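You operate a simulated robot arm through the tools that you are given. There is no shell and no other tool. Be economical: measure what you need, move in short steps, check, and stop when the job is done.

You are at the controls of a simulated two-armed robot. One attempt, no reset.

Task
Turn the yellow lock dial to 7. Then fetch the black spool and set it on the high top of the yarn table. Then press the dim button two times. Then turn the heat dial to 2. Do these in the order given. Set down upright: black spool.

Only the result counts: the job must be done as asked and must still hold three seconds after the hand-in. Knocking over, shifting, dropping, spilling or breaking anything else fails it.

Robot
Two 7-joint arms with three-finger grippers on one trunk, on a base that drives. Base frame: it is fixed to the floor where the robot stands at the start and does not move with it; the origin is under the middle of the robot, x ahead of it, y to its left, z up; the surface under the hand at the start is at about z = 860. Readings come in mm, degrees, newtons and seconds.
The left shoulder is at the start at [30, 124, 1008], the right one opposite. With the tool pointing down near the work surface each hand reaches from about 100 to 780 mm from the robot's upright axis, wherever it stands, measured 20 degrees to its own side. Places, roughly: black spool (4x4x5 cm) [500, 300, 900]; dim button [-500, 1700, 800]; heat dial [0, 2100, 900]; high top of the yarn table [-2900, 0, 800]; yellow lock dial [800, 200, 1000]. Payload 2.2 kg a hand.
The TCP of each hand is the grasp point between the finger pads, 28 mm short of the fingertips. In the tool frame z runs along the fingers and y along their closing line. Largest opening 102 mm; the body of the gripper starts 71 mm behind the TCP.
Orientation is that of the tool frame in the base frame, as [roll, pitch, yaw] about the fixed x, y, z axes, in that order (R = Rz(yaw) Ry(pitch) Rx(roll)). With the fingers straight down and closing along the base's y, the tool's x points along the base's -x, its y along +y and its z along -z.

Tools
- The arms move only by the tool jog_arm. It takes "left_increments", "right_increments" or both (then of equal length, played together; a hand with none holds still); each is a list of rows, each a list of 3 entries, a list of its own where there are three numbers: the shift along the tool's x, y, z in m, then the turn, a rotation vector about the tool's x, y, z in degrees, then the closure, from 0 (fully open) to 1 (shut). In form: [[[dx, dy, dz], [ax, ay, az], hand], ...]. A call has 1 to 20 rows; each row shifts and turns the commanded pose from where the row before left it, along the tool's axes as they then stand. A row lasts 0.2 s, in which the tool goes at most 50 mm and 8.6 degrees; a call with a longer step from one row to the next is refused whole, and so is a gripper value outside its range. Where a pose cannot be reached the arm comes as near as it can. A force on the tool above 40 N (or 10 N above the force at the start of the call, whichever is more), or a blocked arm, ends the call early, and 0.2 s more pass. The fingers move at their own pace and stop on an object; they squeeze with about 37 N. The grip force told is the motor's: it shows also when the fingers shut on nothing. Time passes only in rows, and 0.2 s behind the last, so rows that do not move let the fingers close. It gives the time, the measured TCP pose, the force on the tool (base axes), the opening and the grip force at its end, in the units of the frame above (readings bear some noise), with the torque about the TCP (base axes, N m) and any sound that the robot's microphone picked up.
- Cameras (640 x 400 px; columns grow to the right, rows downward): "scene" is now at [45.2, 14, 1718.7]; the picture's right is [0.19, -0.98, 0.00], its down [-0.78, -0.15, -0.61] and it looks along [0.60, 0.11, -0.79] (base axes); focal length 263 px, centre (320, 200). "left" rides on the left gripper at [72, 38, -86] in its tool frame; the picture's right is [-0.46, 0.89, 0.00], its down [-0.60, -0.32, -0.73] and it looks along [-0.65, -0.34, 0.68] (tool axes); focal length 256 px, centre (320, 200). "right" rides on the right gripper at [69, 44, -86] in its tool frame; the picture's right is [-0.53, 0.85, 0.00], its down [-0.58, -0.36, -0.73] and it looks along [-0.62, -0.39, 0.68] (tool axes); focal length 256 px, centre (320, 200). There is no depth. A picture from a camera that has moved, and an enlarged one, comes with that camera's place and axes in the base frame and with its lens.
- snapshot(camera): a new picture of that camera. No time passes.
- raise_lower(by): slides the trunk up (or, below 0, down) by that many mm; the arms and the scene camera ride with it, the base frame stays. It gives what a move gives, with no picture.
- steer(legs): drives the robot by 1 to 6 legs, each [ahead, left, turn to the left] in mm, mm and degrees, along the robot's own axes; the way and the turn of a leg run together, so that a leg with both is an arc; at most 1500 mm and 180 degrees a leg. The arms and the cameras ride along, it lands a little off, and it stops where it bumps. It gives what a move gives.
- aim_head(pan, tilt): turns the head with the scene camera to pan (to the left, within 143 degrees either way) and tilt (down, from -29 to 69), counted from straight ahead of the robot. It gives what a move gives.
- enlarge(camera, box): a new picture of the part [left, top, right, bottom] of that camera's present view, enlarged. No time passes.
- job_done(): hands the job in; it is judged then, once.

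Go step by step. Nothing tells you exact positions but the pictures and the camera data: compare them with the known pose of the tool, close in by small moves and look again before you grip or let go. The budget is 165 turns and 138 pictures, counting those below and the enlarged ones. Unless the task says otherwise, let go and move clear before handing in, and close with one line.

The tools are called after "Emit:" as a command line: name --argument value ..., lists and objects as JSON in quotes. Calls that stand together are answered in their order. jog_arm: Moves the arms, as the interface text tells. Its arguments: {"type":"object","properties":{"left_increments":{"type":"array"},"right_increments":{"type":"array"}},"required":[]} The other tools are called the same way: raise_lower (by) slides the trunk up or down; steer (legs) drives the base; aim_head (pan, tilt) turns the head that bears the scene camera; snapshot (camera) takes a picture; enlarge (camera, box) takes an enlarged picture of a part of a camera's view; job_done () hands the job in.

At the start:

```text
time_s: 0.0
left_tool_pos: [423.2, 322.0, 1259.4]
left_orientation: [-179.9, 0.0, 180.0]
left_contact_force: [0.7, -0.6, 0.2]
left_ft_torque: [0.0, -0.01, -0.03]
left_opening: 101.9
left_finger_force: 0.0
right_tool_pos: [416.8, -16.2, 1336.5]
right_orientation: [180.0, 0.1, -179.9]
right_contact_force: [0.3, 0.0, 0.3]
right_ft_torque: [0.02, -0.02, -0.01]
right_opening: 102.1
right_finger_force: 0.0
trunk travel left (down, up): [-250.0, 290.0]
robot x, y, heading: [1.1, -0.4, -0.0]
head pan, tilt: [10.8, 52.3]
```

scene: 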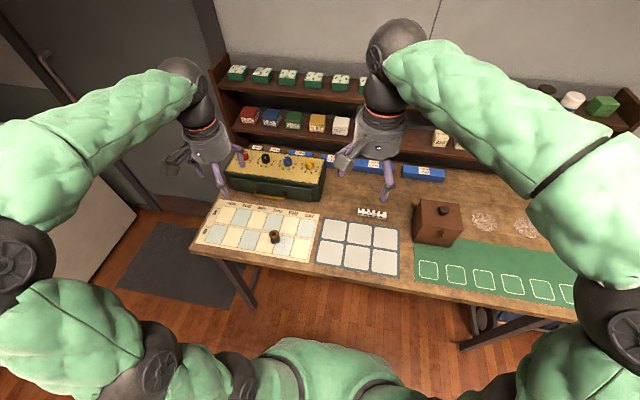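
right: 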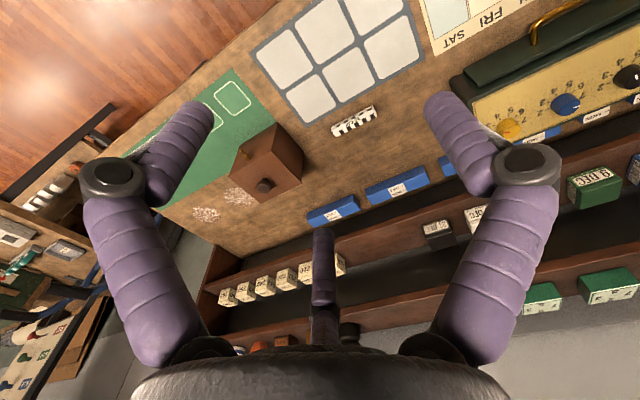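
left: 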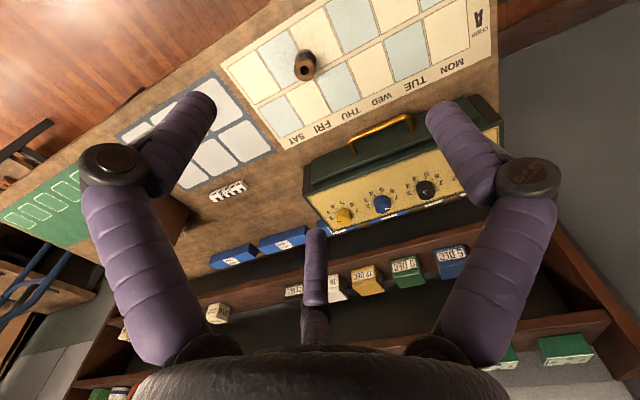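

I see the lock box with three or four dials (yellow at the right end) and a dark spool on the calendar mat. I'll take close looks at both first.

Emit:
enlarge --camera "scene" --box '[220, 130, 350, 211]'

Emit:
enlarge --camera "left" --box '[300, 130, 500, 255]'

Emit:
enlarge --camera "scene" --box '[190, 190, 350, 290]'

```text
4.92 times, centred on (285, 170) of scene
camera zoom: at [45.2, 14.0, 1718.7], right [0.19, -0.98, 0.0], down [-0.78, -0.15, -0.61], along [0.6, 0.11, -0.79], focal length 1296 px, centre (492, 345)
```

zoom: 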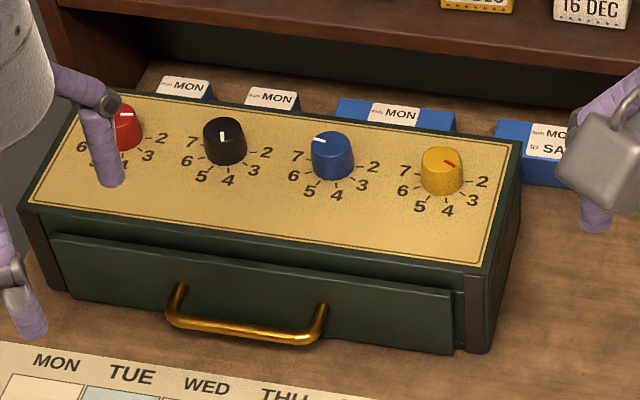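

```text
3.20 times, centred on (400, 192) of left
camera zoom: at [351.5, 362.0, 1346.9], right [0.46, 0.89, 0.0], down [0.6, -0.32, 0.73], along [0.65, -0.34, -0.68], focal length 819 px, centre (64, 224)
```

zoom: 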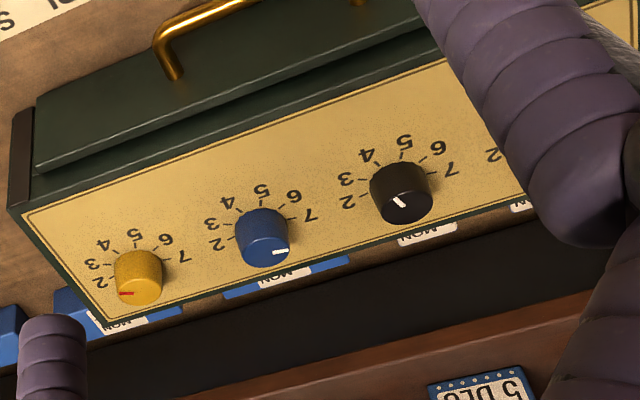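

```text
4.00 times, centred on (270, 240) of scene
camera zoom: at [45.2, 14.0, 1718.7], right [0.19, -0.98, 0.0], down [-0.78, -0.15, -0.61], along [0.6, 0.11, -0.79], focal length 1053 px, centre (520, 40)
```

zoom: 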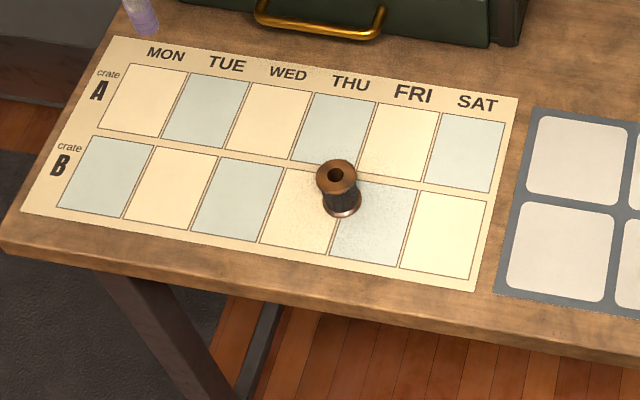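

The yellow dial's top comes out near (794, 193, 964), slightly beyond comfortable reach, so I'll drive a little ahead and then look from closer.

Emit:
steer --legs '[[110, 0, 0]]'

```text
time_s: 1.2
left_tool_pos: [533.1, 323.6, 1259.5]
left_orientation: [180.0, -0.1, -180.0]
left_contact_force: [0.7, -0.1, -1.4]
left_ft_torque: [0.0, 0.04, -0.03]
left_opening: 101.9
left_finger_force: 0.1
right_tool_pos: [527.6, -15.6, 1336.3]
right_orientation: [179.9, -0.1, -180.0]
right_contact_force: [1.2, 0.2, -0.2]
right_ft_torque: [-0.04, 0.04, 0.02]
right_opening: 101.6
right_finger_force: 0.0
trunk travel left (down, up): [-250.0, 290.0]
robot x, y, heading: [112.3, 0.9, 0.1]
head pan, tilt: [10.8, 52.3]
```

Emit:
jog_arm --left_increments '[[[-0.025, -0.021, 0.02], [0, 0, 0], 0], [[-0.025, -0.021, 0.02], [0, 0, 0], 0], [[-0.025, -0.021, 0.02], [0, 0, 0], 0], [[-0.025, -0.021, 0.02], [0, 0, 0], 0], [[-0.025, -0.021, 0.02], [0, 0, 0], 0], [[-0.025, -0.021, 0.02], [0, 0, 0], 0]]'

Emit:
snapshot --camera "left"

Emit:
snapshot --camera "scene"

```text
time_s: 2.6
left_tool_pos: [684.8, 199.6, 1139.3]
left_orientation: [180.0, 0.0, -180.0]
left_contact_force: [0.5, 1.0, 0.2]
left_ft_torque: [-0.01, -0.02, 0.04]
left_opening: 101.9
left_finger_force: 0.1
right_tool_pos: [528.6, -18.1, 1335.3]
right_orientation: [180.0, -0.1, 179.9]
right_contact_force: [-0.2, -0.7, 0.0]
right_ft_torque: [-0.02, 0.08, 0.02]
right_opening: 101.9
right_finger_force: 0.1
trunk travel left (down, up): [-250.0, 290.0]
robot x, y, heading: [112.5, 1.1, 0.4]
head pan, tilt: [10.8, 52.3]
```

```text
131 pictures are left
camera left: at [613.2, 237.5, 1226.7], right [0.46, 0.89, 0.0], down [0.6, -0.32, 0.73], along [0.65, -0.34, -0.68], focal length 256 px, centre (320, 200)
```

left: 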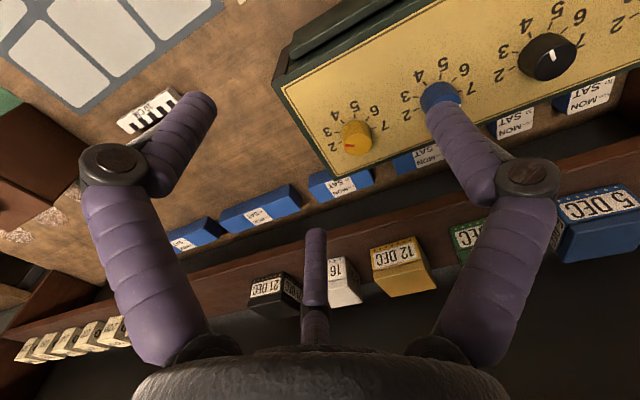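

```text
130 pictures are left
camera scene: at [156.6, 13.4, 1718.6], right [0.19, -0.98, 0.0], down [-0.78, -0.15, -0.61], along [0.6, 0.12, -0.79], focal length 263 px, centre (320, 200)
```

scene: 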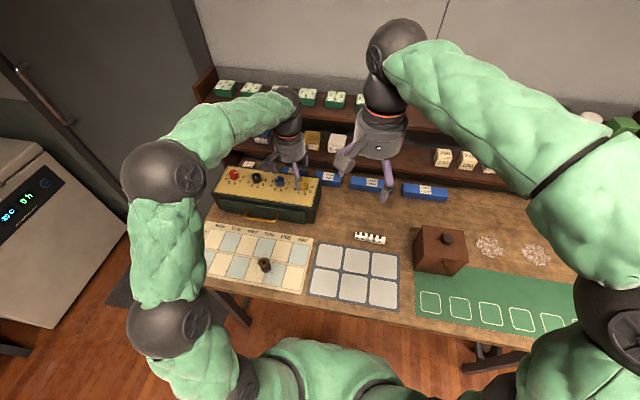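

Emit:
enlarge --camera "left" --box '[310, 90, 410, 190]'

Emit:
enlarge --camera "scene" --box '[200, 155, 330, 236]'

```text
4.00 times, centred on (360, 140) of left
camera zoom: at [613.2, 237.5, 1226.7], right [0.46, 0.89, 0.0], down [0.6, -0.32, 0.73], along [0.65, -0.34, -0.68], focal length 1024 px, centre (160, 440)
```

zoom: 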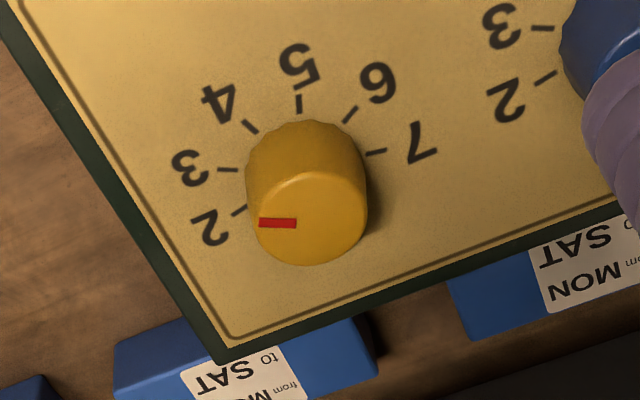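

```text
4.92 times, centred on (265, 196) of scene
camera zoom: at [156.6, 13.4, 1718.6], right [0.19, -0.98, 0.0], down [-0.78, -0.15, -0.61], along [0.6, 0.12, -0.79], focal length 1296 px, centre (591, 222)
```

zoom: 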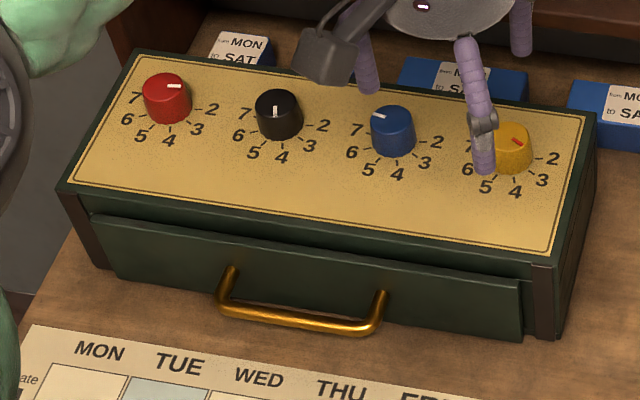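

The indicator currently points at 3, and the scale runs in 40° steps clockwise seen from above, so 7 is +160° about the tool's z. I'll move over the dial centre (~800, 193) and pre-wind the wrist by -80°.

Emit:
jog_arm --left_increments '[[[-0.0285, -0.00165, 0.026], [0, 0, 0], 0], [[-0.0285, -0.00165, 0.026], [0, 0, 0], 0], [[-0.0285, -0.00165, 0.026], [0, 0, 0], 0], [[-0.0285, -0.00165, 0.026], [0, 0, 0], 0], [[0, 0, 0], [0, 0, -8], 0], [[0, 0, 0], [0, 0, -8], 0], [[0, 0, 0], [0, 0, -8], 0], [[0, 0, 0], [0, 0, -8], 0], [[0, 0, 0], [0, 0, -8], 0], [[0, 0, 0], [0, 0, -8], 0], [[0, 0, 0], [0, 0, -8], 0], [[0, 0, 0], [0, 0, -8], 0], [[0, 0, 0], [0, 0, -8], 0], [[0, 0, 0], [0, 0, -8], 0]]'

Emit:
snapshot --camera "left"

Emit:
enlarge --camera "scene" --box '[200, 105, 360, 205]'

```text
time_s: 5.6
left_tool_pos: [797.2, 190.2, 1034.4]
left_orientation: [179.9, -0.1, -99.9]
left_contact_force: [0.8, -0.6, -0.5]
left_ft_torque: [-0.02, 0.01, -0.01]
left_opening: 101.9
left_finger_force: 0.0
right_tool_pos: [527.6, -17.3, 1337.2]
right_orientation: [-179.9, 0.0, -180.0]
right_contact_force: [-0.1, 0.3, 0.2]
right_ft_torque: [0.0, -0.01, 0.03]
right_opening: 101.9
right_finger_force: 0.0
trunk travel left (down, up): [-250.0, 290.0]
robot x, y, heading: [107.4, 2.1, 0.1]
head pan, tilt: [10.8, 52.3]
```

```text
127 pictures are left
camera left: at [748.5, 126.5, 1122.3], right [-0.79, 0.61, 0.0], down [0.42, 0.54, 0.73], along [0.45, 0.58, -0.68], focal length 256 px, centre (320, 200)
```

left: 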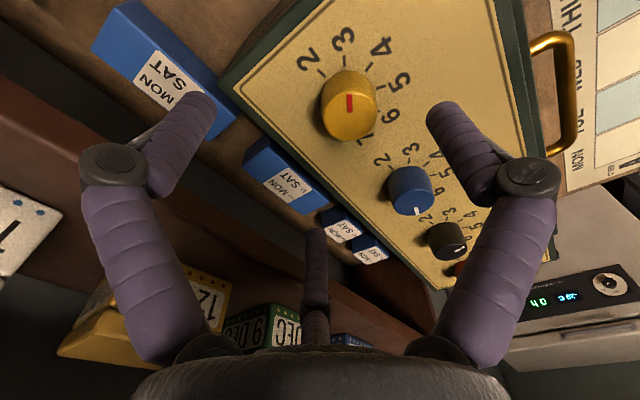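

```text
4.00 times, centred on (280, 155) of scene
camera zoom: at [154.8, 13.9, 1718.7], right [0.19, -0.98, 0.0], down [-0.78, -0.15, -0.61], along [0.6, 0.11, -0.79], focal length 1053 px, centre (480, 380)
```

zoom: 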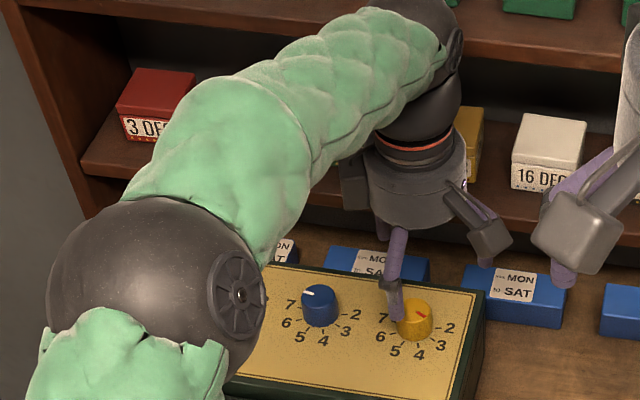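

Emit:
enlarge --camera "left" --box '[280, 20, 440, 150]'

```text
3.08 times, centred on (360, 85) of left
camera zoom: at [748.5, 126.5, 1122.3], right [-0.79, 0.61, 0.0], down [0.42, 0.54, 0.73], along [0.45, 0.58, -0.68], focal length 788 px, centre (197, 554)
```

zoom: 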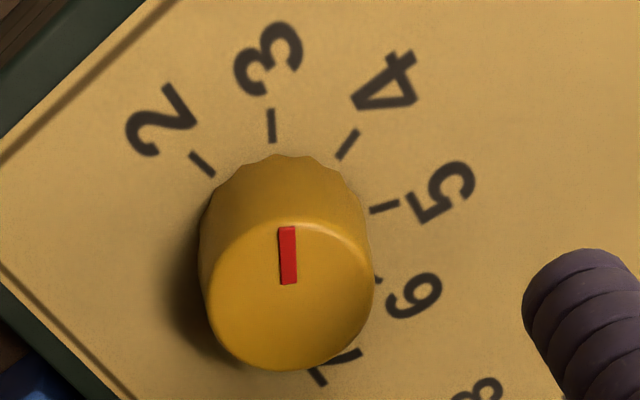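

Triangulating several views puts the dial centre nearer (782, 197) with the panel at about z 960. I'll correct and descend partway.

Emit:
jog_arm --left_increments '[[[-0.0043, 0.016, 0.01], [0, 0, 0], 0], [[0, 0, 0.014], [0, 0, 0], 0], [[0, 0, 0], [0, 0, 0], 0]]'

Emit:
snapshot --camera "left"

Emit:
enlarge --camera "scene" --box '[260, 140, 340, 210]'

```text
time_s: 6.4
left_tool_pos: [780.4, 198.9, 1013.2]
left_orientation: [-180.0, 0.0, -100.1]
left_contact_force: [-0.6, -0.1, -0.1]
left_ft_torque: [0.04, -0.01, -0.01]
left_opening: 102.2
left_finger_force: 0.0
right_tool_pos: [527.2, -16.0, 1337.5]
right_orientation: [180.0, 0.0, -180.0]
right_contact_force: [-0.7, 1.2, 0.9]
right_ft_torque: [0.0, -0.02, -0.01]
right_opening: 102.2
right_finger_force: 0.0
trunk travel left (down, up): [-250.0, 290.0]
robot x, y, heading: [106.8, 2.7, -0.0]
head pan, tilt: [10.8, 52.3]
```

```text
124 pictures are left
camera left: at [732.2, 134.6, 1099.5], right [-0.79, 0.61, 0.0], down [0.42, 0.54, 0.73], along [0.45, 0.58, -0.68], focal length 256 px, centre (320, 200)
```

left: 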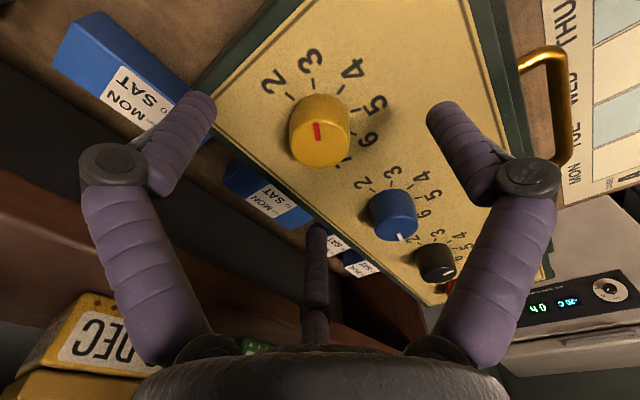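

```text
5.71 times, centred on (300, 175) of scene
camera zoom: at [154.1, 14.1, 1718.7], right [0.19, -0.98, 0.0], down [-0.78, -0.15, -0.61], along [0.6, 0.11, -0.79], focal length 1504 px, centre (434, 343)
```

zoom: 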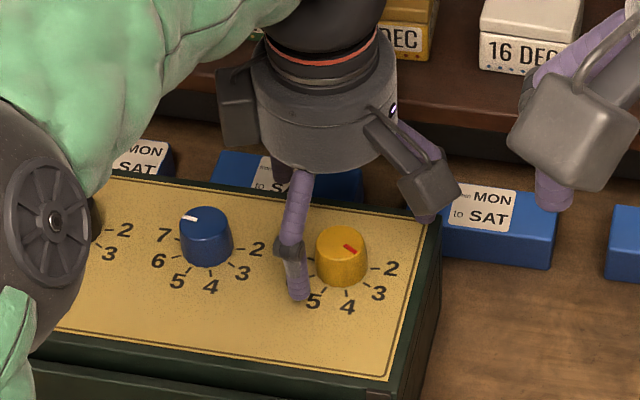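

The dial sits centred between the fingers in both views. Descend 13 mm and check clearance to the panel before closing.

Emit:
jog_arm --left_increments '[[[0, 0, 0.007], [0, 0, 0], 0], [[0, 0, 0.006], [0, 0, 0], 0], [[0, 0, 0], [0, 0, 0], 0]]'

Emit:
snapshot --camera "left"

Emit:
enlarge --camera "scene" --box '[260, 140, 340, 210]'

```text
time_s: 7.2
left_tool_pos: [780.5, 198.0, 999.4]
left_orientation: [180.0, 0.0, -100.0]
left_contact_force: [-0.5, -0.4, -0.3]
left_ft_torque: [0.0, -0.01, -0.01]
left_opening: 102.0
left_finger_force: 0.1
right_tool_pos: [525.4, -16.8, 1336.7]
right_orientation: [-180.0, 0.0, -180.0]
right_contact_force: [-0.2, 0.0, 0.5]
right_ft_torque: [-0.01, 0.01, 0.0]
right_opening: 102.1
right_finger_force: 0.1
trunk travel left (down, up): [-250.0, 290.0]
robot x, y, heading: [112.7, -1.3, 0.1]
head pan, tilt: [10.8, 52.3]
```

```text
122 pictures are left
camera left: at [731.6, 134.2, 1086.1], right [-0.79, 0.61, 0.0], down [0.42, 0.54, 0.73], along [0.45, 0.58, -0.68], focal length 256 px, centre (320, 200)
```

left: 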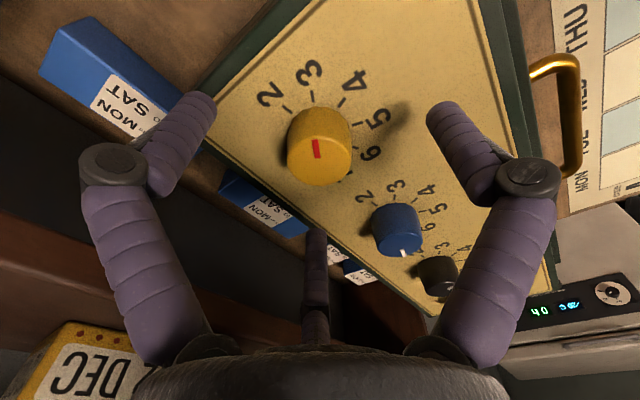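

```text
5.71 times, centred on (300, 175) of scene
camera zoom: at [154.7, 14.0, 1718.7], right [0.19, -0.98, 0.0], down [-0.78, -0.15, -0.61], along [0.6, 0.11, -0.79], focal length 1504 px, centre (434, 343)
```

zoom: 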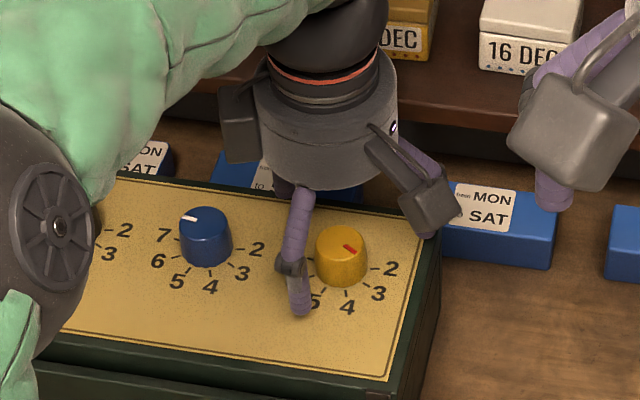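

Emit:
enlarge --camera "left" --box '[240, 60, 400, 200]'

```text
2.86 times, centred on (320, 130) of left
camera zoom: at [731.6, 134.2, 1086.1], right [-0.79, 0.61, 0.0], down [0.42, 0.54, 0.73], along [0.45, 0.58, -0.68], focal length 731 px, centre (320, 400)
```

zoom: 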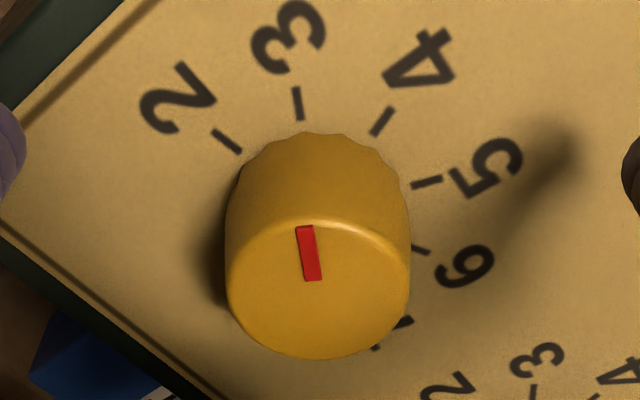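

Top of dial confirmed at (780.5, 197, 987), tips at 971: well straddled. Close.

Emit:
jog_arm --left_increments '[[[0, 0, 0], [0, 0, 0], 1], [[0, 0, 0], [0, 0, 0], 1], [[0, 0, 0], [0, 0, 0], 1], [[0, 0, 0], [0, 0, 0], 1]]'

Emit:
enlarge --camera "left" --box '[240, 60, 400, 200]'

```text
time_s: 8.2
left_tool_pos: [780.6, 196.8, 1000.6]
left_orientation: [180.0, 0.1, -100.0]
left_contact_force: [0.2, -3.8, 4.5]
left_ft_torque: [-0.23, 0.11, 0.0]
left_opening: 33.1
left_finger_force: 44.7
right_tool_pos: [526.1, -17.3, 1337.3]
right_orientation: [180.0, 0.1, -180.0]
right_contact_force: [0.5, -0.5, 0.0]
right_ft_torque: [-0.01, 0.0, -0.02]
right_opening: 102.0
right_finger_force: 0.1
trunk travel left (down, up): [-250.0, 290.0]
robot x, y, heading: [109.2, -1.1, -0.1]
head pan, tilt: [10.8, 52.3]
```

```text
2.86 times, centred on (320, 130) of left
camera zoom: at [731.5, 133.4, 1086.8], right [-0.79, 0.61, 0.0], down [0.42, 0.54, 0.73], along [0.45, 0.58, -0.68], focal length 731 px, centre (320, 400)
```

zoom: 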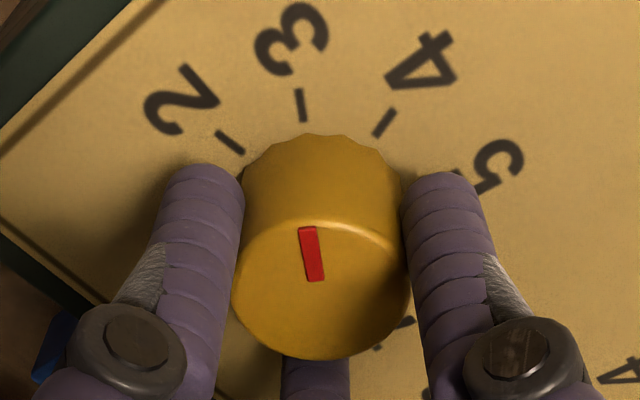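

Gripped well (33 mm). Turn +80° toward 5 and check.

Emit:
jog_arm --left_increments '[[[0, 0, 0], [0, 0, 8], 1], [[0, 0, 0], [0, 0, 8], 1], [[0, 0, 0], [0, 0, 8], 1], [[0, 0, 0], [0, 0, 8], 1], [[0, 0, 0], [0, 0, 8], 1], [[0, 0, 0], [0, 0, 8], 1], [[0, 0, 0], [0, 0, 8], 1], [[0, 0, 0], [0, 0, 8], 1], [[0, 0, 0], [0, 0, 8], 1], [[0, 0, 0], [0, 0, 8], 1]]'

Emit:
enlarge --camera "left" --box '[240, 60, 400, 200]'

```text
time_s: 10.4
left_tool_pos: [779.7, 196.5, 998.9]
left_orientation: [179.9, 0.1, 180.0]
left_contact_force: [-6.0, -9.9, 12.5]
left_ft_torque: [-0.33, 0.48, -0.03]
left_opening: 32.2
left_finger_force: 44.7
right_tool_pos: [525.2, -18.0, 1337.0]
right_orientation: [180.0, 0.1, -179.9]
right_contact_force: [-0.2, 0.3, 0.3]
right_ft_torque: [0.01, -0.01, 0.03]
right_opening: 102.2
right_finger_force: 0.0
trunk travel left (down, up): [-250.0, 290.0]
robot x, y, heading: [111.1, -3.4, 0.2]
head pan, tilt: [10.8, 52.3]
```

```text
2.86 times, centred on (320, 130) of left
camera zoom: at [708.5, 235.5, 1086.7], right [0.47, 0.88, 0.0], down [0.6, -0.32, 0.73], along [0.65, -0.34, -0.68], focal length 731 px, centre (320, 400)
```

zoom: 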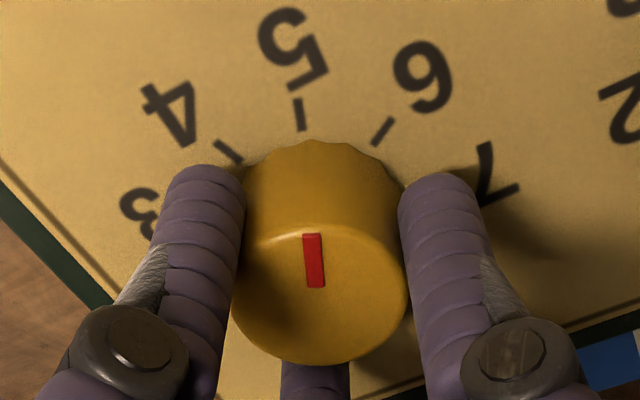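

It follows exactly; now at 5. Another +80° to 7.

Emit:
jog_arm --left_increments '[[[0, 0, 0], [0, 0, 8], 1], [[0, 0, 0], [0, 0, 8], 1], [[0, 0, 0], [0, 0, 8], 1], [[0, 0, 0], [0, 0, 8], 1], [[0, 0, 0], [0, 0, 8], 1], [[0, 0, 0], [0, 0, 8], 1], [[0, 0, 0], [0, 0, 8], 1], [[0, 0, 0], [0, 0, 8], 1], [[0, 0, 0], [0, 0, 8], 1], [[0, 0, 0], [0, 0, 8], 1]]'

Emit:
enlarge --camera "left" --box '[240, 60, 400, 200]'

```text
time_s: 12.6
left_tool_pos: [780.1, 196.3, 999.4]
left_orientation: [180.0, 0.0, 99.9]
left_contact_force: [-3.5, -16.2, 11.0]
left_ft_torque: [-0.48, 0.2, 0.65]
left_opening: 32.2
left_finger_force: 45.0
right_tool_pos: [525.3, -18.2, 1336.6]
right_orientation: [179.9, 0.0, 180.0]
right_contact_force: [0.8, -0.2, 0.4]
right_ft_torque: [-0.01, 0.03, 0.05]
right_opening: 102.2
right_finger_force: 0.0
trunk travel left (down, up): [-250.0, 290.0]
robot x, y, heading: [110.8, 0.6, -0.1]
head pan, tilt: [10.8, 52.3]
```

```text
2.86 times, centred on (320, 130) of left
camera zoom: at [805.9, 274.9, 1086.6], right [0.95, -0.31, 0.0], down [-0.21, -0.65, 0.73], along [-0.22, -0.7, -0.68], focal length 731 px, centre (320, 400)
```

zoom: 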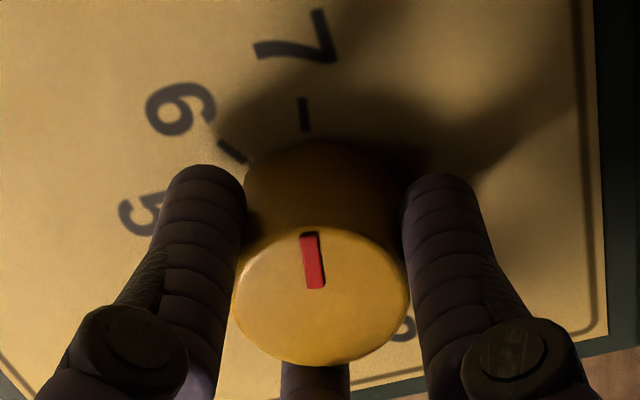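

Pointing at 7. Release, lift and unwind the wrist, then look.

Emit:
jog_arm --left_increments '[[[0, 0, 0], [0, 0, 0], 0], [[0, 0, 0], [0, 0, 0], 0], [[0, 0, 0], [0, 0, 0], 0], [[0, 0, -0.03], [0, 0, 0], 0], [[0, 0, -0.03], [0, 0, 0], 0], [[0, 0, -0.03], [0, 0, 0], 0], [[0, 0, -0.01], [0, 0, -8], 0], [[0, 0, 0], [0, 0, -8], 0], [[0, 0, 0], [0, 0, -8], 0], [[0, 0, 0], [0, 0, -8], 0], [[0, 0, 0], [0, 0, -8], 0], [[0, 0, 0], [0, 0, -8], 0], [[0, 0, 0], [0, 0, -8], 0], [[0, 0, 0], [0, 0, -8], 0], [[0, 0, 0], [0, 0, -8], 0], [[0, 0, 0], [0, 0, -8], 0], [[0.04, 0, 0], [0, 0, 0], 0]]'

Emit:
snapshot --camera "left"

Emit:
enlarge --camera "scene" --box '[200, 155, 330, 290]'

```text
time_s: 16.2
left_tool_pos: [737.1, 198.4, 1100.9]
left_orientation: [180.0, 0.2, -180.0]
left_contact_force: [-1.3, -0.1, -0.5]
left_ft_torque: [0.02, -0.07, 0.02]
left_opening: 102.3
left_finger_force: 0.1
right_tool_pos: [524.1, -16.0, 1337.7]
right_orientation: [-180.0, 0.1, -179.9]
right_contact_force: [-1.0, -0.3, 0.0]
right_ft_torque: [-0.02, -0.08, 0.0]
right_opening: 102.1
right_finger_force: 0.2
trunk travel left (down, up): [-250.0, 290.0]
robot x, y, heading: [109.4, -1.2, 0.1]
head pan, tilt: [10.8, 52.3]
```

```text
116 pictures are left
camera left: at [665.0, 236.7, 1188.3], right [0.46, 0.89, 0.0], down [0.6, -0.32, 0.73], along [0.65, -0.34, -0.68], focal length 256 px, centre (320, 200)
```

left: 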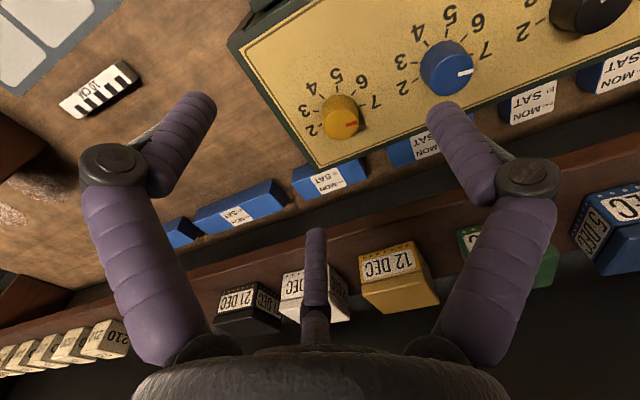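

```text
2.96 times, centred on (265, 222) of scene
camera zoom: at [151.1, 14.2, 1718.9], right [0.19, -0.98, 0.0], down [-0.78, -0.15, -0.61], along [0.6, 0.11, -0.79], focal length 780 px, centre (483, 133)
```

zoom: 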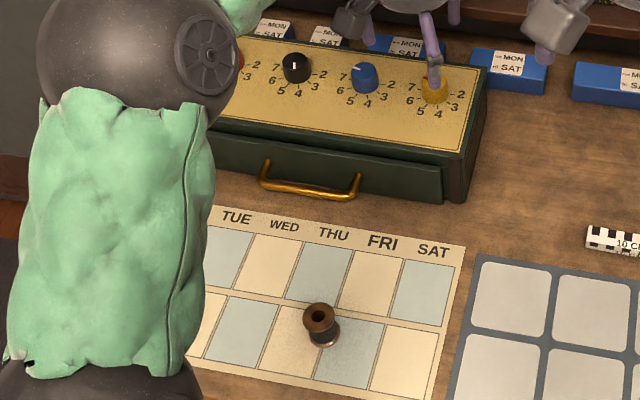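

The yellow dial reads 7. Next the spool, roughly at (475, 256); moving the left hand over it.

Emit:
jog_arm --left_increments '[[[0.043, 0.01, 0.0], [0, 0, 0], 0], [[0.043, 0.01, 0.0], [0, 0, 0], 0], [[0.043, 0.01, 0.0], [0, 0, 0], 0], [[0.043, 0.01, 0.01], [0, 0, 0], 0], [[0.043, 0.01, 0.015], [0, 0, 0], 0], [[0.042, 0.009, 0.015], [0, 0, 0], 0], [[0, 0, 0.04], [0, 0, 0], 0]]'

Emit:
snapshot --camera "left"

Emit:
snapshot --camera "scene"

```text
time_s: 17.8
left_tool_pos: [484.2, 256.6, 1017.5]
left_orientation: [-179.9, 0.1, 180.0]
left_contact_force: [0.6, 0.7, -0.6]
left_ft_torque: [-0.03, 0.06, -0.02]
left_opening: 101.9
left_finger_force: 0.1
right_tool_pos: [530.1, -16.1, 1336.0]
right_orientation: [179.9, -0.1, -179.9]
right_contact_force: [0.1, 0.3, 0.1]
right_ft_torque: [-0.01, 0.08, 0.01]
right_opening: 102.0
right_finger_force: 0.1
trunk travel left (down, up): [-250.0, 290.0]
robot x, y, heading: [112.6, 0.1, 0.2]
head pan, tilt: [10.8, 52.3]
```

```text
114 pictures are left
camera left: at [413.4, 294.3, 1104.0], right [0.46, 0.89, 0.0], down [0.6, -0.32, 0.73], along [0.65, -0.34, -0.68], focal length 256 px, centre (320, 200)
```

left: 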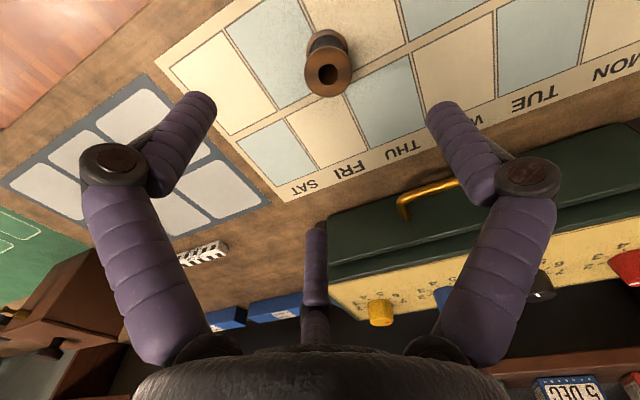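

```text
113 pictures are left
camera scene: at [157.5, 14.2, 1718.6], right [0.19, -0.98, 0.0], down [-0.78, -0.15, -0.61], along [0.6, 0.11, -0.79], focal length 263 px, centre (320, 200)
```

scene: 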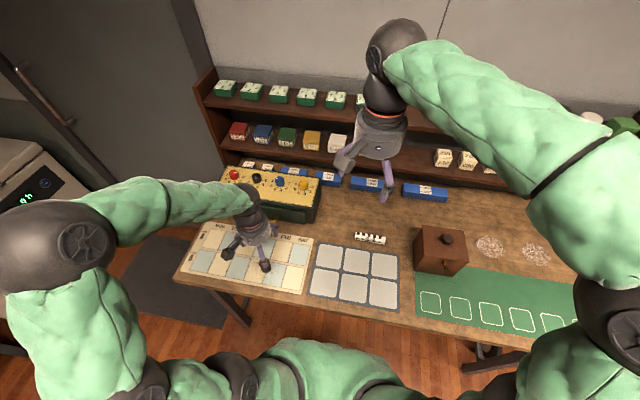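

Emit:
jog_arm --left_increments '[[[0.004, 0.009, 0.03], [0, 0, 0], 0], [[0, 0, 0.035], [0, 0, 0], 0], [[0, 0, 0], [0, 0, 0], 0]]'

Emit:
enlarge --camera "left" --box '[200, 50, 440, 200]'

Emit:
enlarge --camera "scene" --box '[210, 210, 320, 300]'

```text
time_s: 18.6
left_tool_pos: [479.4, 265.7, 951.2]
left_orientation: [180.0, 0.0, -180.0]
left_contact_force: [-0.9, 0.1, -0.2]
left_ft_torque: [0.02, 0.03, 0.02]
left_opening: 101.9
left_finger_force: 0.0
right_tool_pos: [526.9, -16.8, 1337.4]
right_orientation: [180.0, -0.1, -180.0]
right_contact_force: [-0.6, -0.1, -0.2]
right_ft_torque: [0.0, 0.02, 0.01]
right_opening: 102.1
right_finger_force: 0.0
trunk travel left (down, up): [-250.0, 290.0]
robot x, y, heading: [111.5, 0.0, 0.2]
head pan, tilt: [10.8, 52.3]
```

```text
2.67 times, centred on (320, 125) of left
camera zoom: at [407.6, 304.4, 1038.6], right [0.46, 0.89, 0.0], down [0.6, -0.32, 0.73], along [0.65, -0.34, -0.68], focal length 683 px, centre (320, 400)
```

zoom: 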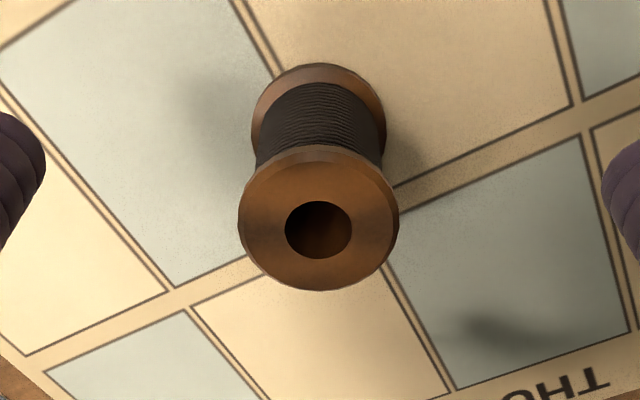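

```text
4.44 times, centred on (265, 255) of scene
camera zoom: at [154.5, 13.9, 1718.7], right [0.19, -0.98, 0.0], down [-0.78, -0.15, -0.61], along [0.6, 0.11, -0.79], focal length 1170 px, centre (564, -44)
```

zoom: 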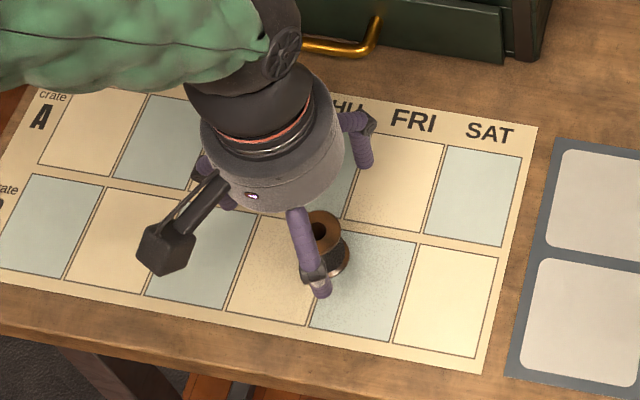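

The spool is centred under the hand (479.5, 267). Descend and close on it.

Emit:
jog_arm --left_increments '[[[0, 0.001, 0.027], [0, 0, 0], 0], [[0, 0, 0.027], [0, 0, 0], 0], [[0, 0, 0], [0, 0, 0], 0]]'

Emit:
enlarge --camera "left" --box '[200, 50, 440, 200]'

```text
time_s: 19.4
left_tool_pos: [480.3, 265.8, 898.6]
left_orientation: [180.0, 0.0, -180.0]
left_contact_force: [-0.3, -0.1, 0.0]
left_ft_torque: [-0.01, 0.0, -0.01]
left_opening: 101.9
left_finger_force: 0.0
right_tool_pos: [525.7, -16.3, 1337.6]
right_orientation: [-180.0, -0.1, 180.0]
right_contact_force: [0.4, 0.1, -0.7]
right_ft_torque: [0.03, -0.01, 0.01]
right_opening: 101.9
right_finger_force: 0.1
trunk travel left (down, up): [-250.0, 290.0]
robot x, y, heading: [109.2, -1.1, -0.0]
head pan, tilt: [10.8, 52.3]
```

```text
2.67 times, centred on (320, 125) of left
camera zoom: at [408.8, 305.4, 985.7], right [0.46, 0.89, 0.0], down [0.6, -0.32, 0.73], along [0.65, -0.34, -0.68], focal length 683 px, centre (320, 400)
```

zoom: 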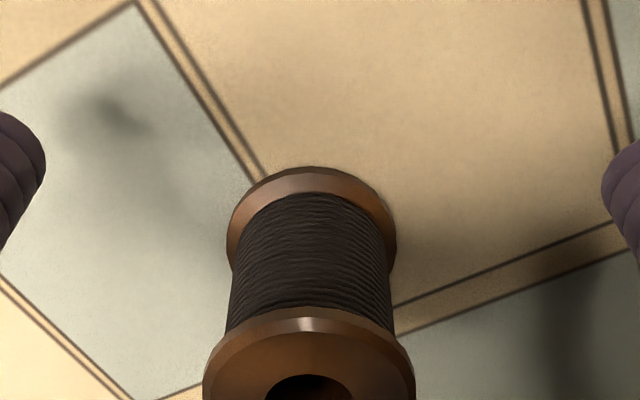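

Emit:
jog_arm --left_increments '[[[0, 0, 0], [0, 0, 0], 1], [[0, 0, 0], [0, 0, 0], 1], [[0, 0, 0], [0, 0, 0], 1], [[0, 0, 0], [0, 0, 0], 1], [[0, 0, -0.02], [0, 0, 0], 1], [[0, 0, -0.03], [0, 0, 0], 1]]'

Emit:
snapshot --camera "left"

```text
time_s: 20.8
left_tool_pos: [478.6, 267.3, 949.0]
left_orientation: [-180.0, 0.0, -180.0]
left_contact_force: [0.4, 0.7, -0.8]
left_ft_torque: [-0.04, -0.01, 0.02]
left_opening: 30.9
left_finger_force: 37.2
right_tool_pos: [526.5, -16.1, 1336.4]
right_orientation: [179.9, 0.1, 180.0]
right_contact_force: [-0.5, 0.0, -0.3]
right_ft_torque: [0.02, 0.02, -0.01]
right_opening: 102.2
right_finger_force: 0.1
trunk travel left (down, up): [-250.0, 290.0]
robot x, y, heading: [106.9, 2.4, -0.1]
head pan, tilt: [10.8, 52.3]
```

```text
109 pictures are left
camera left: at [408.5, 306.0, 1036.3], right [0.47, 0.89, 0.0], down [0.6, -0.32, 0.73], along [0.65, -0.34, -0.68], focal length 256 px, centre (320, 200)
```

left: 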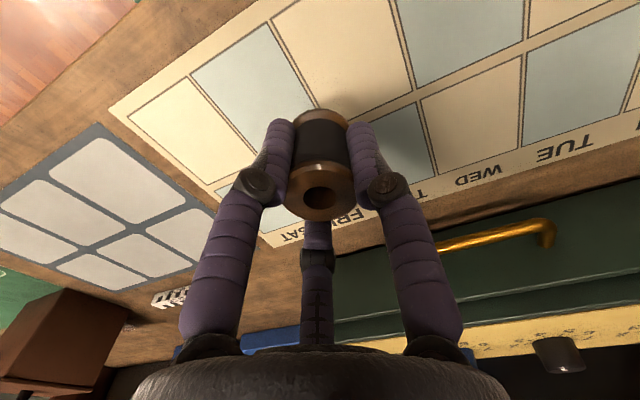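

Spool gripped on its waist and lifted. I'll raise it well clear and look around behind the robot for the yarn table.

Emit:
jog_arm --left_increments '[[[0, 0, -0.045], [0, 0, 0], 1], [[0, 0, -0.045], [0, 0, 0], 1], [[0, 0, -0.045], [0, 0, 0], 1], [[0, 0, -0.045], [0, 0, 0], 1]]'

Emit:
aim_head --pan 143 --tilt 30

Emit:
snapshot --camera "scene"

Emit:
aim_head --pan -143 --tilt 30

Emit:
snapshot --camera "scene"

Emit:
aim_head --pan 80 --tilt 30

Emit:
snapshot --camera "scene"

```text
time_s: 21.8
left_tool_pos: [478.8, 270.2, 1132.6]
left_orientation: [-180.0, -0.1, 180.0]
left_contact_force: [0.4, 0.2, 0.7]
left_ft_torque: [-0.01, -0.02, -0.01]
left_opening: 30.9
left_finger_force: 37.2
right_tool_pos: [526.7, -16.4, 1336.8]
right_orientation: [179.9, 0.0, 179.9]
right_contact_force: [-0.7, 0.0, -0.1]
right_ft_torque: [-0.01, -0.03, 0.01]
right_opening: 102.1
right_finger_force: 0.0
trunk travel left (down, up): [-250.0, 290.0]
robot x, y, heading: [109.2, -0.4, 0.2]
head pan, tilt: [10.8, 52.3]
```

```text
time_s: 23.9
left_tool_pos: [479.1, 269.1, 1130.4]
left_orientation: [-179.9, 0.0, -179.9]
left_contact_force: [0.2, -1.0, -0.1]
left_ft_torque: [-0.02, 0.01, 0.02]
left_opening: 30.9
left_finger_force: 37.3
right_tool_pos: [527.8, -17.6, 1336.7]
right_orientation: [179.9, 0.0, -179.9]
right_contact_force: [-0.8, 0.5, 0.7]
right_ft_torque: [-0.01, 0.01, -0.03]
right_opening: 101.9
right_finger_force: 0.1
trunk travel left (down, up): [-250.0, 290.0]
robot x, y, heading: [110.6, 0.1, 0.0]
head pan, tilt: [143.0, 30.0]
```

```text
108 pictures are left
camera scene: at [8.9, 54.4, 1751.2], right [0.6, 0.8, 0.0], down [0.4, -0.3, -0.87], along [-0.69, 0.52, -0.5], focal length 263 px, centre (320, 200)
```

scene: 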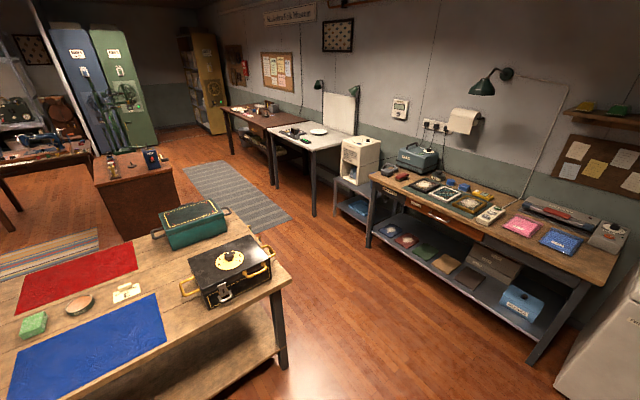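

```text
time_s: 27.9
left_tool_pos: [478.9, 268.5, 1130.1]
left_orientation: [-179.9, 0.0, 179.9]
left_contact_force: [-1.0, 0.2, 0.0]
left_ft_torque: [-0.03, 0.01, 0.01]
left_opening: 30.9
left_finger_force: 37.3
right_tool_pos: [528.1, -16.1, 1335.7]
right_orientation: [-180.0, 0.0, 180.0]
right_contact_force: [-0.1, -0.3, -0.3]
right_ft_torque: [0.01, 0.01, 0.03]
right_opening: 102.1
right_finger_force: 0.1
trunk travel left (down, up): [-250.0, 290.0]
robot x, y, heading: [111.9, -1.2, 0.2]
head pan, tilt: [-143.0, 30.0]
```

```text
107 pictures are left
camera scene: at [8.9, -54.5, 1751.3], right [-0.6, 0.8, 0.0], down [0.4, 0.3, -0.87], along [-0.69, -0.52, -0.5], focal length 263 px, centre (320, 200)
```

scene: 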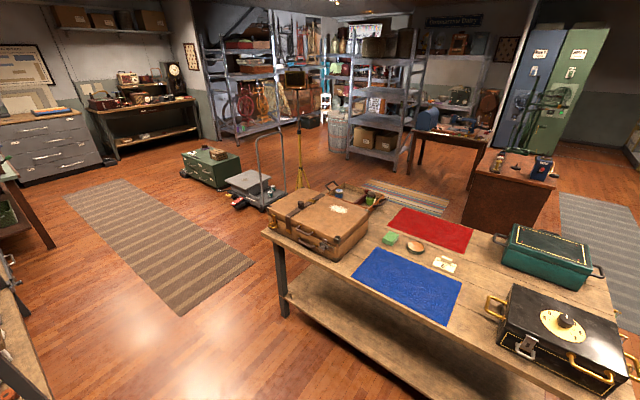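

```text
time_s: 31.1
left_tool_pos: [479.4, 268.3, 1130.7]
left_orientation: [-180.0, 0.0, 180.0]
left_contact_force: [-0.3, -0.3, -0.7]
left_ft_torque: [0.02, 0.03, 0.02]
left_opening: 30.8
left_finger_force: 37.4
right_tool_pos: [527.1, -15.8, 1336.0]
right_orientation: [-180.0, 0.0, -180.0]
right_contact_force: [-0.9, 0.9, 0.0]
right_ft_torque: [0.01, -0.02, -0.02]
right_opening: 102.0
right_finger_force: 0.1
trunk travel left (down, up): [-250.0, 290.0]
robot x, y, heading: [110.4, -0.8, -0.0]
head pan, tilt: [80.0, 30.0]
```

```text
106 pictures are left
camera scene: at [96.9, 89.0, 1751.2], right [0.98, -0.17, 0.0], down [-0.09, -0.49, -0.87], along [0.15, 0.85, -0.5], focal length 263 px, centre (320, 200)
```

scene: 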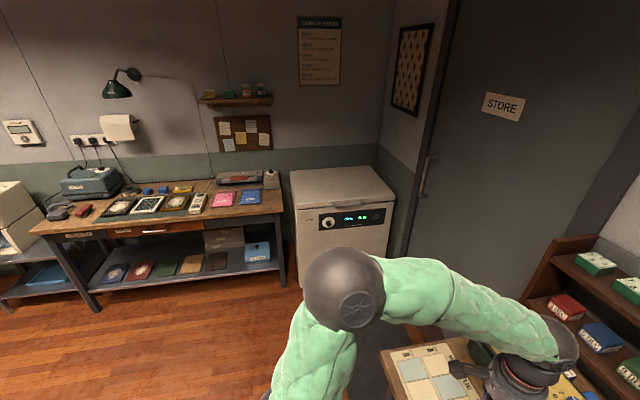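

The spool is held; the yarn table (brown cabinet with bottles on it) lies beyond the work table behind me. I'll back off, turn left, and go along the aisle at y≈1050.

Emit:
steer --legs '[[-310, 0, 0], [0, 0, 90], [1050, 0, 0], [0, 0, 90]]'

Emit:
aim_head --pan 0 --tilt 35

Emit:
snapshot --camera "scene"

Emit:
aim_head --pan 45 --tilt 35

Emit:
snapshot --camera "scene"

```text
time_s: 45.8
left_tool_pos: [-531.7, 779.1, 1131.0]
left_orientation: [180.0, 0.0, -0.1]
left_contact_force: [0.7, 0.6, -0.2]
left_ft_torque: [0.01, -0.02, -0.02]
left_opening: 30.5
left_finger_force: 37.4
right_tool_pos: [-579.9, 1064.0, 1336.6]
right_orientation: [180.0, -0.1, 0.0]
right_contact_force: [0.7, 0.4, 0.3]
right_ft_torque: [0.06, 0.0, 0.0]
right_opening: 102.0
right_finger_force: 0.1
trunk travel left (down, up): [-250.0, 290.0]
robot x, y, heading: [-161.7, 1048.3, -179.9]
head pan, tilt: [80.0, 30.0]
```

```text
time_s: 47.3
left_tool_pos: [-531.8, 778.5, 1131.6]
left_orientation: [-179.9, 0.1, 0.0]
left_contact_force: [0.4, 0.3, -1.3]
left_ft_torque: [0.0, 0.01, -0.02]
left_opening: 30.7
left_finger_force: 37.0
right_tool_pos: [-579.1, 1064.5, 1336.5]
right_orientation: [-180.0, 0.0, 0.1]
right_contact_force: [-0.9, 0.2, 0.4]
right_ft_torque: [0.01, 0.0, 0.0]
right_opening: 102.3
right_finger_force: 0.0
trunk travel left (down, up): [-250.0, 290.0]
robot x, y, heading: [-164.5, 1049.4, -180.0]
head pan, tilt: [0.0, 35.0]
```

```text
105 pictures are left
camera scene: at [-218.9, 1048.4, 1743.4], right [0.0, 1.0, 0.0], down [0.57, 0.0, -0.82], along [-0.82, 0.0, -0.57], focal length 263 px, centre (320, 200)
```

scene: 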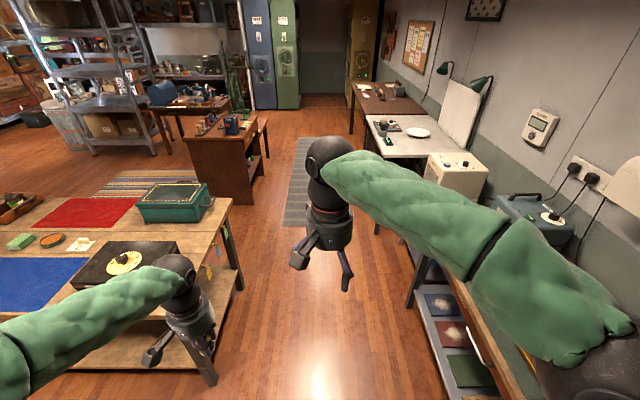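

```text
time_s: 48.4
left_tool_pos: [-531.3, 780.2, 1131.4]
left_orientation: [180.0, 0.0, 0.0]
left_contact_force: [0.0, -0.5, -0.7]
left_ft_torque: [0.02, 0.02, 0.01]
left_opening: 30.6
left_finger_force: 37.1
right_tool_pos: [-579.0, 1065.4, 1337.0]
right_orientation: [-180.0, 0.0, 0.0]
right_contact_force: [-0.1, 0.5, 0.5]
right_ft_torque: [0.04, 0.0, 0.04]
right_opening: 102.0
right_finger_force: 0.1
trunk travel left (down, up): [-250.0, 290.0]
robot x, y, heading: [-165.8, 1046.2, -179.9]
head pan, tilt: [45.0, 35.0]
```

```text
104 pictures are left
camera scene: at [-193.1, 986.3, 1743.4], right [-0.71, 0.71, 0.0], down [0.41, 0.41, -0.82], along [-0.58, -0.58, -0.57], focal length 263 px, centre (320, 200)
```

scene: 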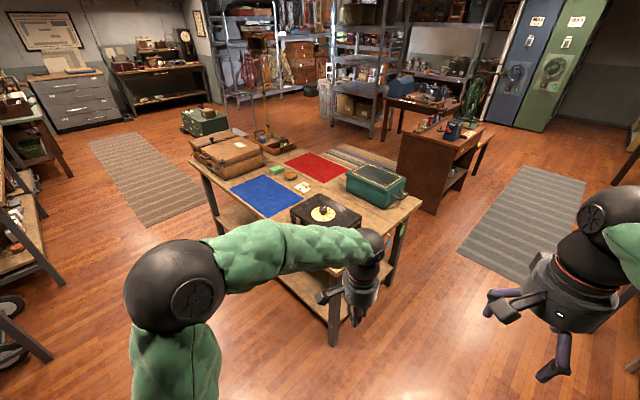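

The aisle is clear. Drive along it to x≈-2100, then strafe toward the yarn table and look.

Emit:
steer --legs '[[1400, 0, 0], [500, 0, 0], [0, 600, 0]]'

Emit:
aim_head --pan 15 --tilt 45

Emit:
snapshot --camera "scene"

```text
time_s: 60.9
left_tool_pos: [-2396.6, 159.9, 1131.6]
left_orientation: [179.9, 0.0, 1.3]
left_contact_force: [-0.3, -0.2, 0.0]
left_ft_torque: [0.01, 0.02, -0.02]
left_opening: 30.4
left_finger_force: 37.5
right_tool_pos: [-2449.6, 442.9, 1336.4]
right_orientation: [180.0, 0.0, 1.2]
right_contact_force: [-0.8, -0.7, 0.0]
right_ft_torque: [0.07, -0.04, -0.02]
right_opening: 101.9
right_finger_force: 0.0
trunk travel left (down, up): [-250.0, 290.0]
robot x, y, heading: [-2032.0, 436.0, -178.6]
head pan, tilt: [45.0, 35.0]
```

```text
time_s: 61.8
left_tool_pos: [-2396.0, 159.3, 1130.2]
left_orientation: [-180.0, 0.0, 1.3]
left_contact_force: [-0.5, -0.8, 0.0]
left_ft_torque: [0.02, 0.0, -0.02]
left_opening: 30.8
left_finger_force: 37.0
right_tool_pos: [-2449.6, 443.7, 1336.8]
right_orientation: [180.0, 0.1, 1.3]
right_contact_force: [0.3, -0.4, -0.3]
right_ft_torque: [0.01, -0.03, 0.01]
right_opening: 101.9
right_finger_force: 0.1
trunk travel left (down, up): [-250.0, 290.0]
robot x, y, heading: [-2029.9, 440.5, -178.7]
head pan, tilt: [15.0, 45.0]
```

```text
103 pictures are left
camera scene: at [-2079.1, 414.4, 1728.6], right [-0.28, 0.96, 0.0], down [0.68, 0.2, -0.71], along [-0.68, -0.2, -0.71], focal length 263 px, centre (320, 200)
```

scene: 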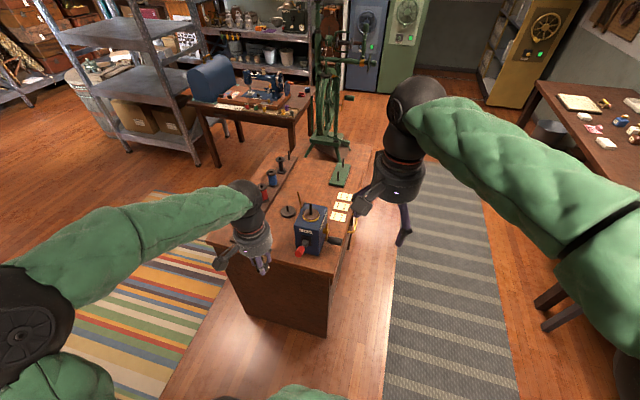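

Emit:
enlarge --camera "scene" --box '[190, 130, 390, 280]'

Emit:
snapshot --camera "right"

Emit:
snapshot --camera "left"

```text
2.67 times, centred on (290, 205) of scene
camera zoom: at [-2079.1, 414.4, 1728.6], right [-0.28, 0.96, 0.0], down [0.68, 0.2, -0.71], along [-0.68, -0.2, -0.71], focal length 702 px, centre (400, 187)
```

zoom: 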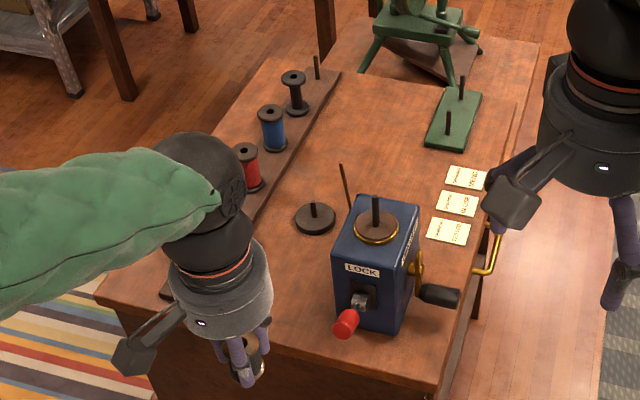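

```text
101 pictures are left
camera right: at [-2380.3, 401.0, 1422.2], right [-0.52, -0.86, 0.0], down [-0.58, 0.35, 0.73], along [-0.63, 0.38, -0.68], focal length 256 px, centre (320, 200)
```

right: 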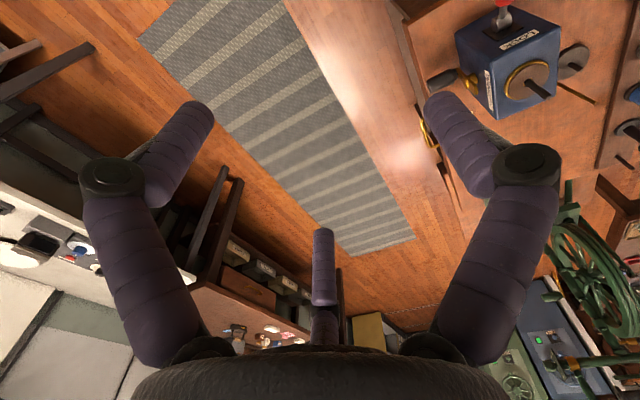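

```text
100 pictures are left
camera left: at [-2322.0, 124.5, 1218.0], right [-0.44, -0.9, 0.0], down [-0.61, 0.3, 0.73], along [-0.65, 0.33, -0.68], focal length 256 px, centre (320, 200)
```

left: 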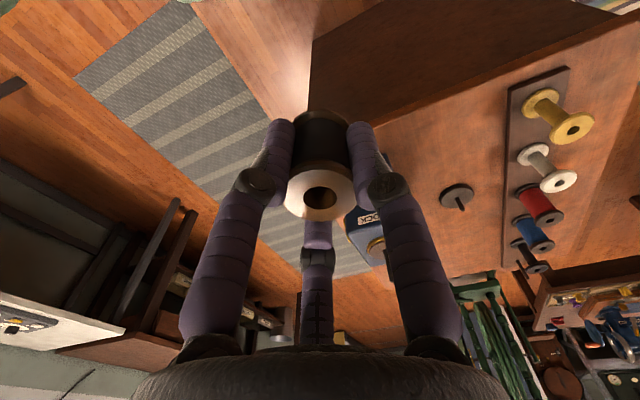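

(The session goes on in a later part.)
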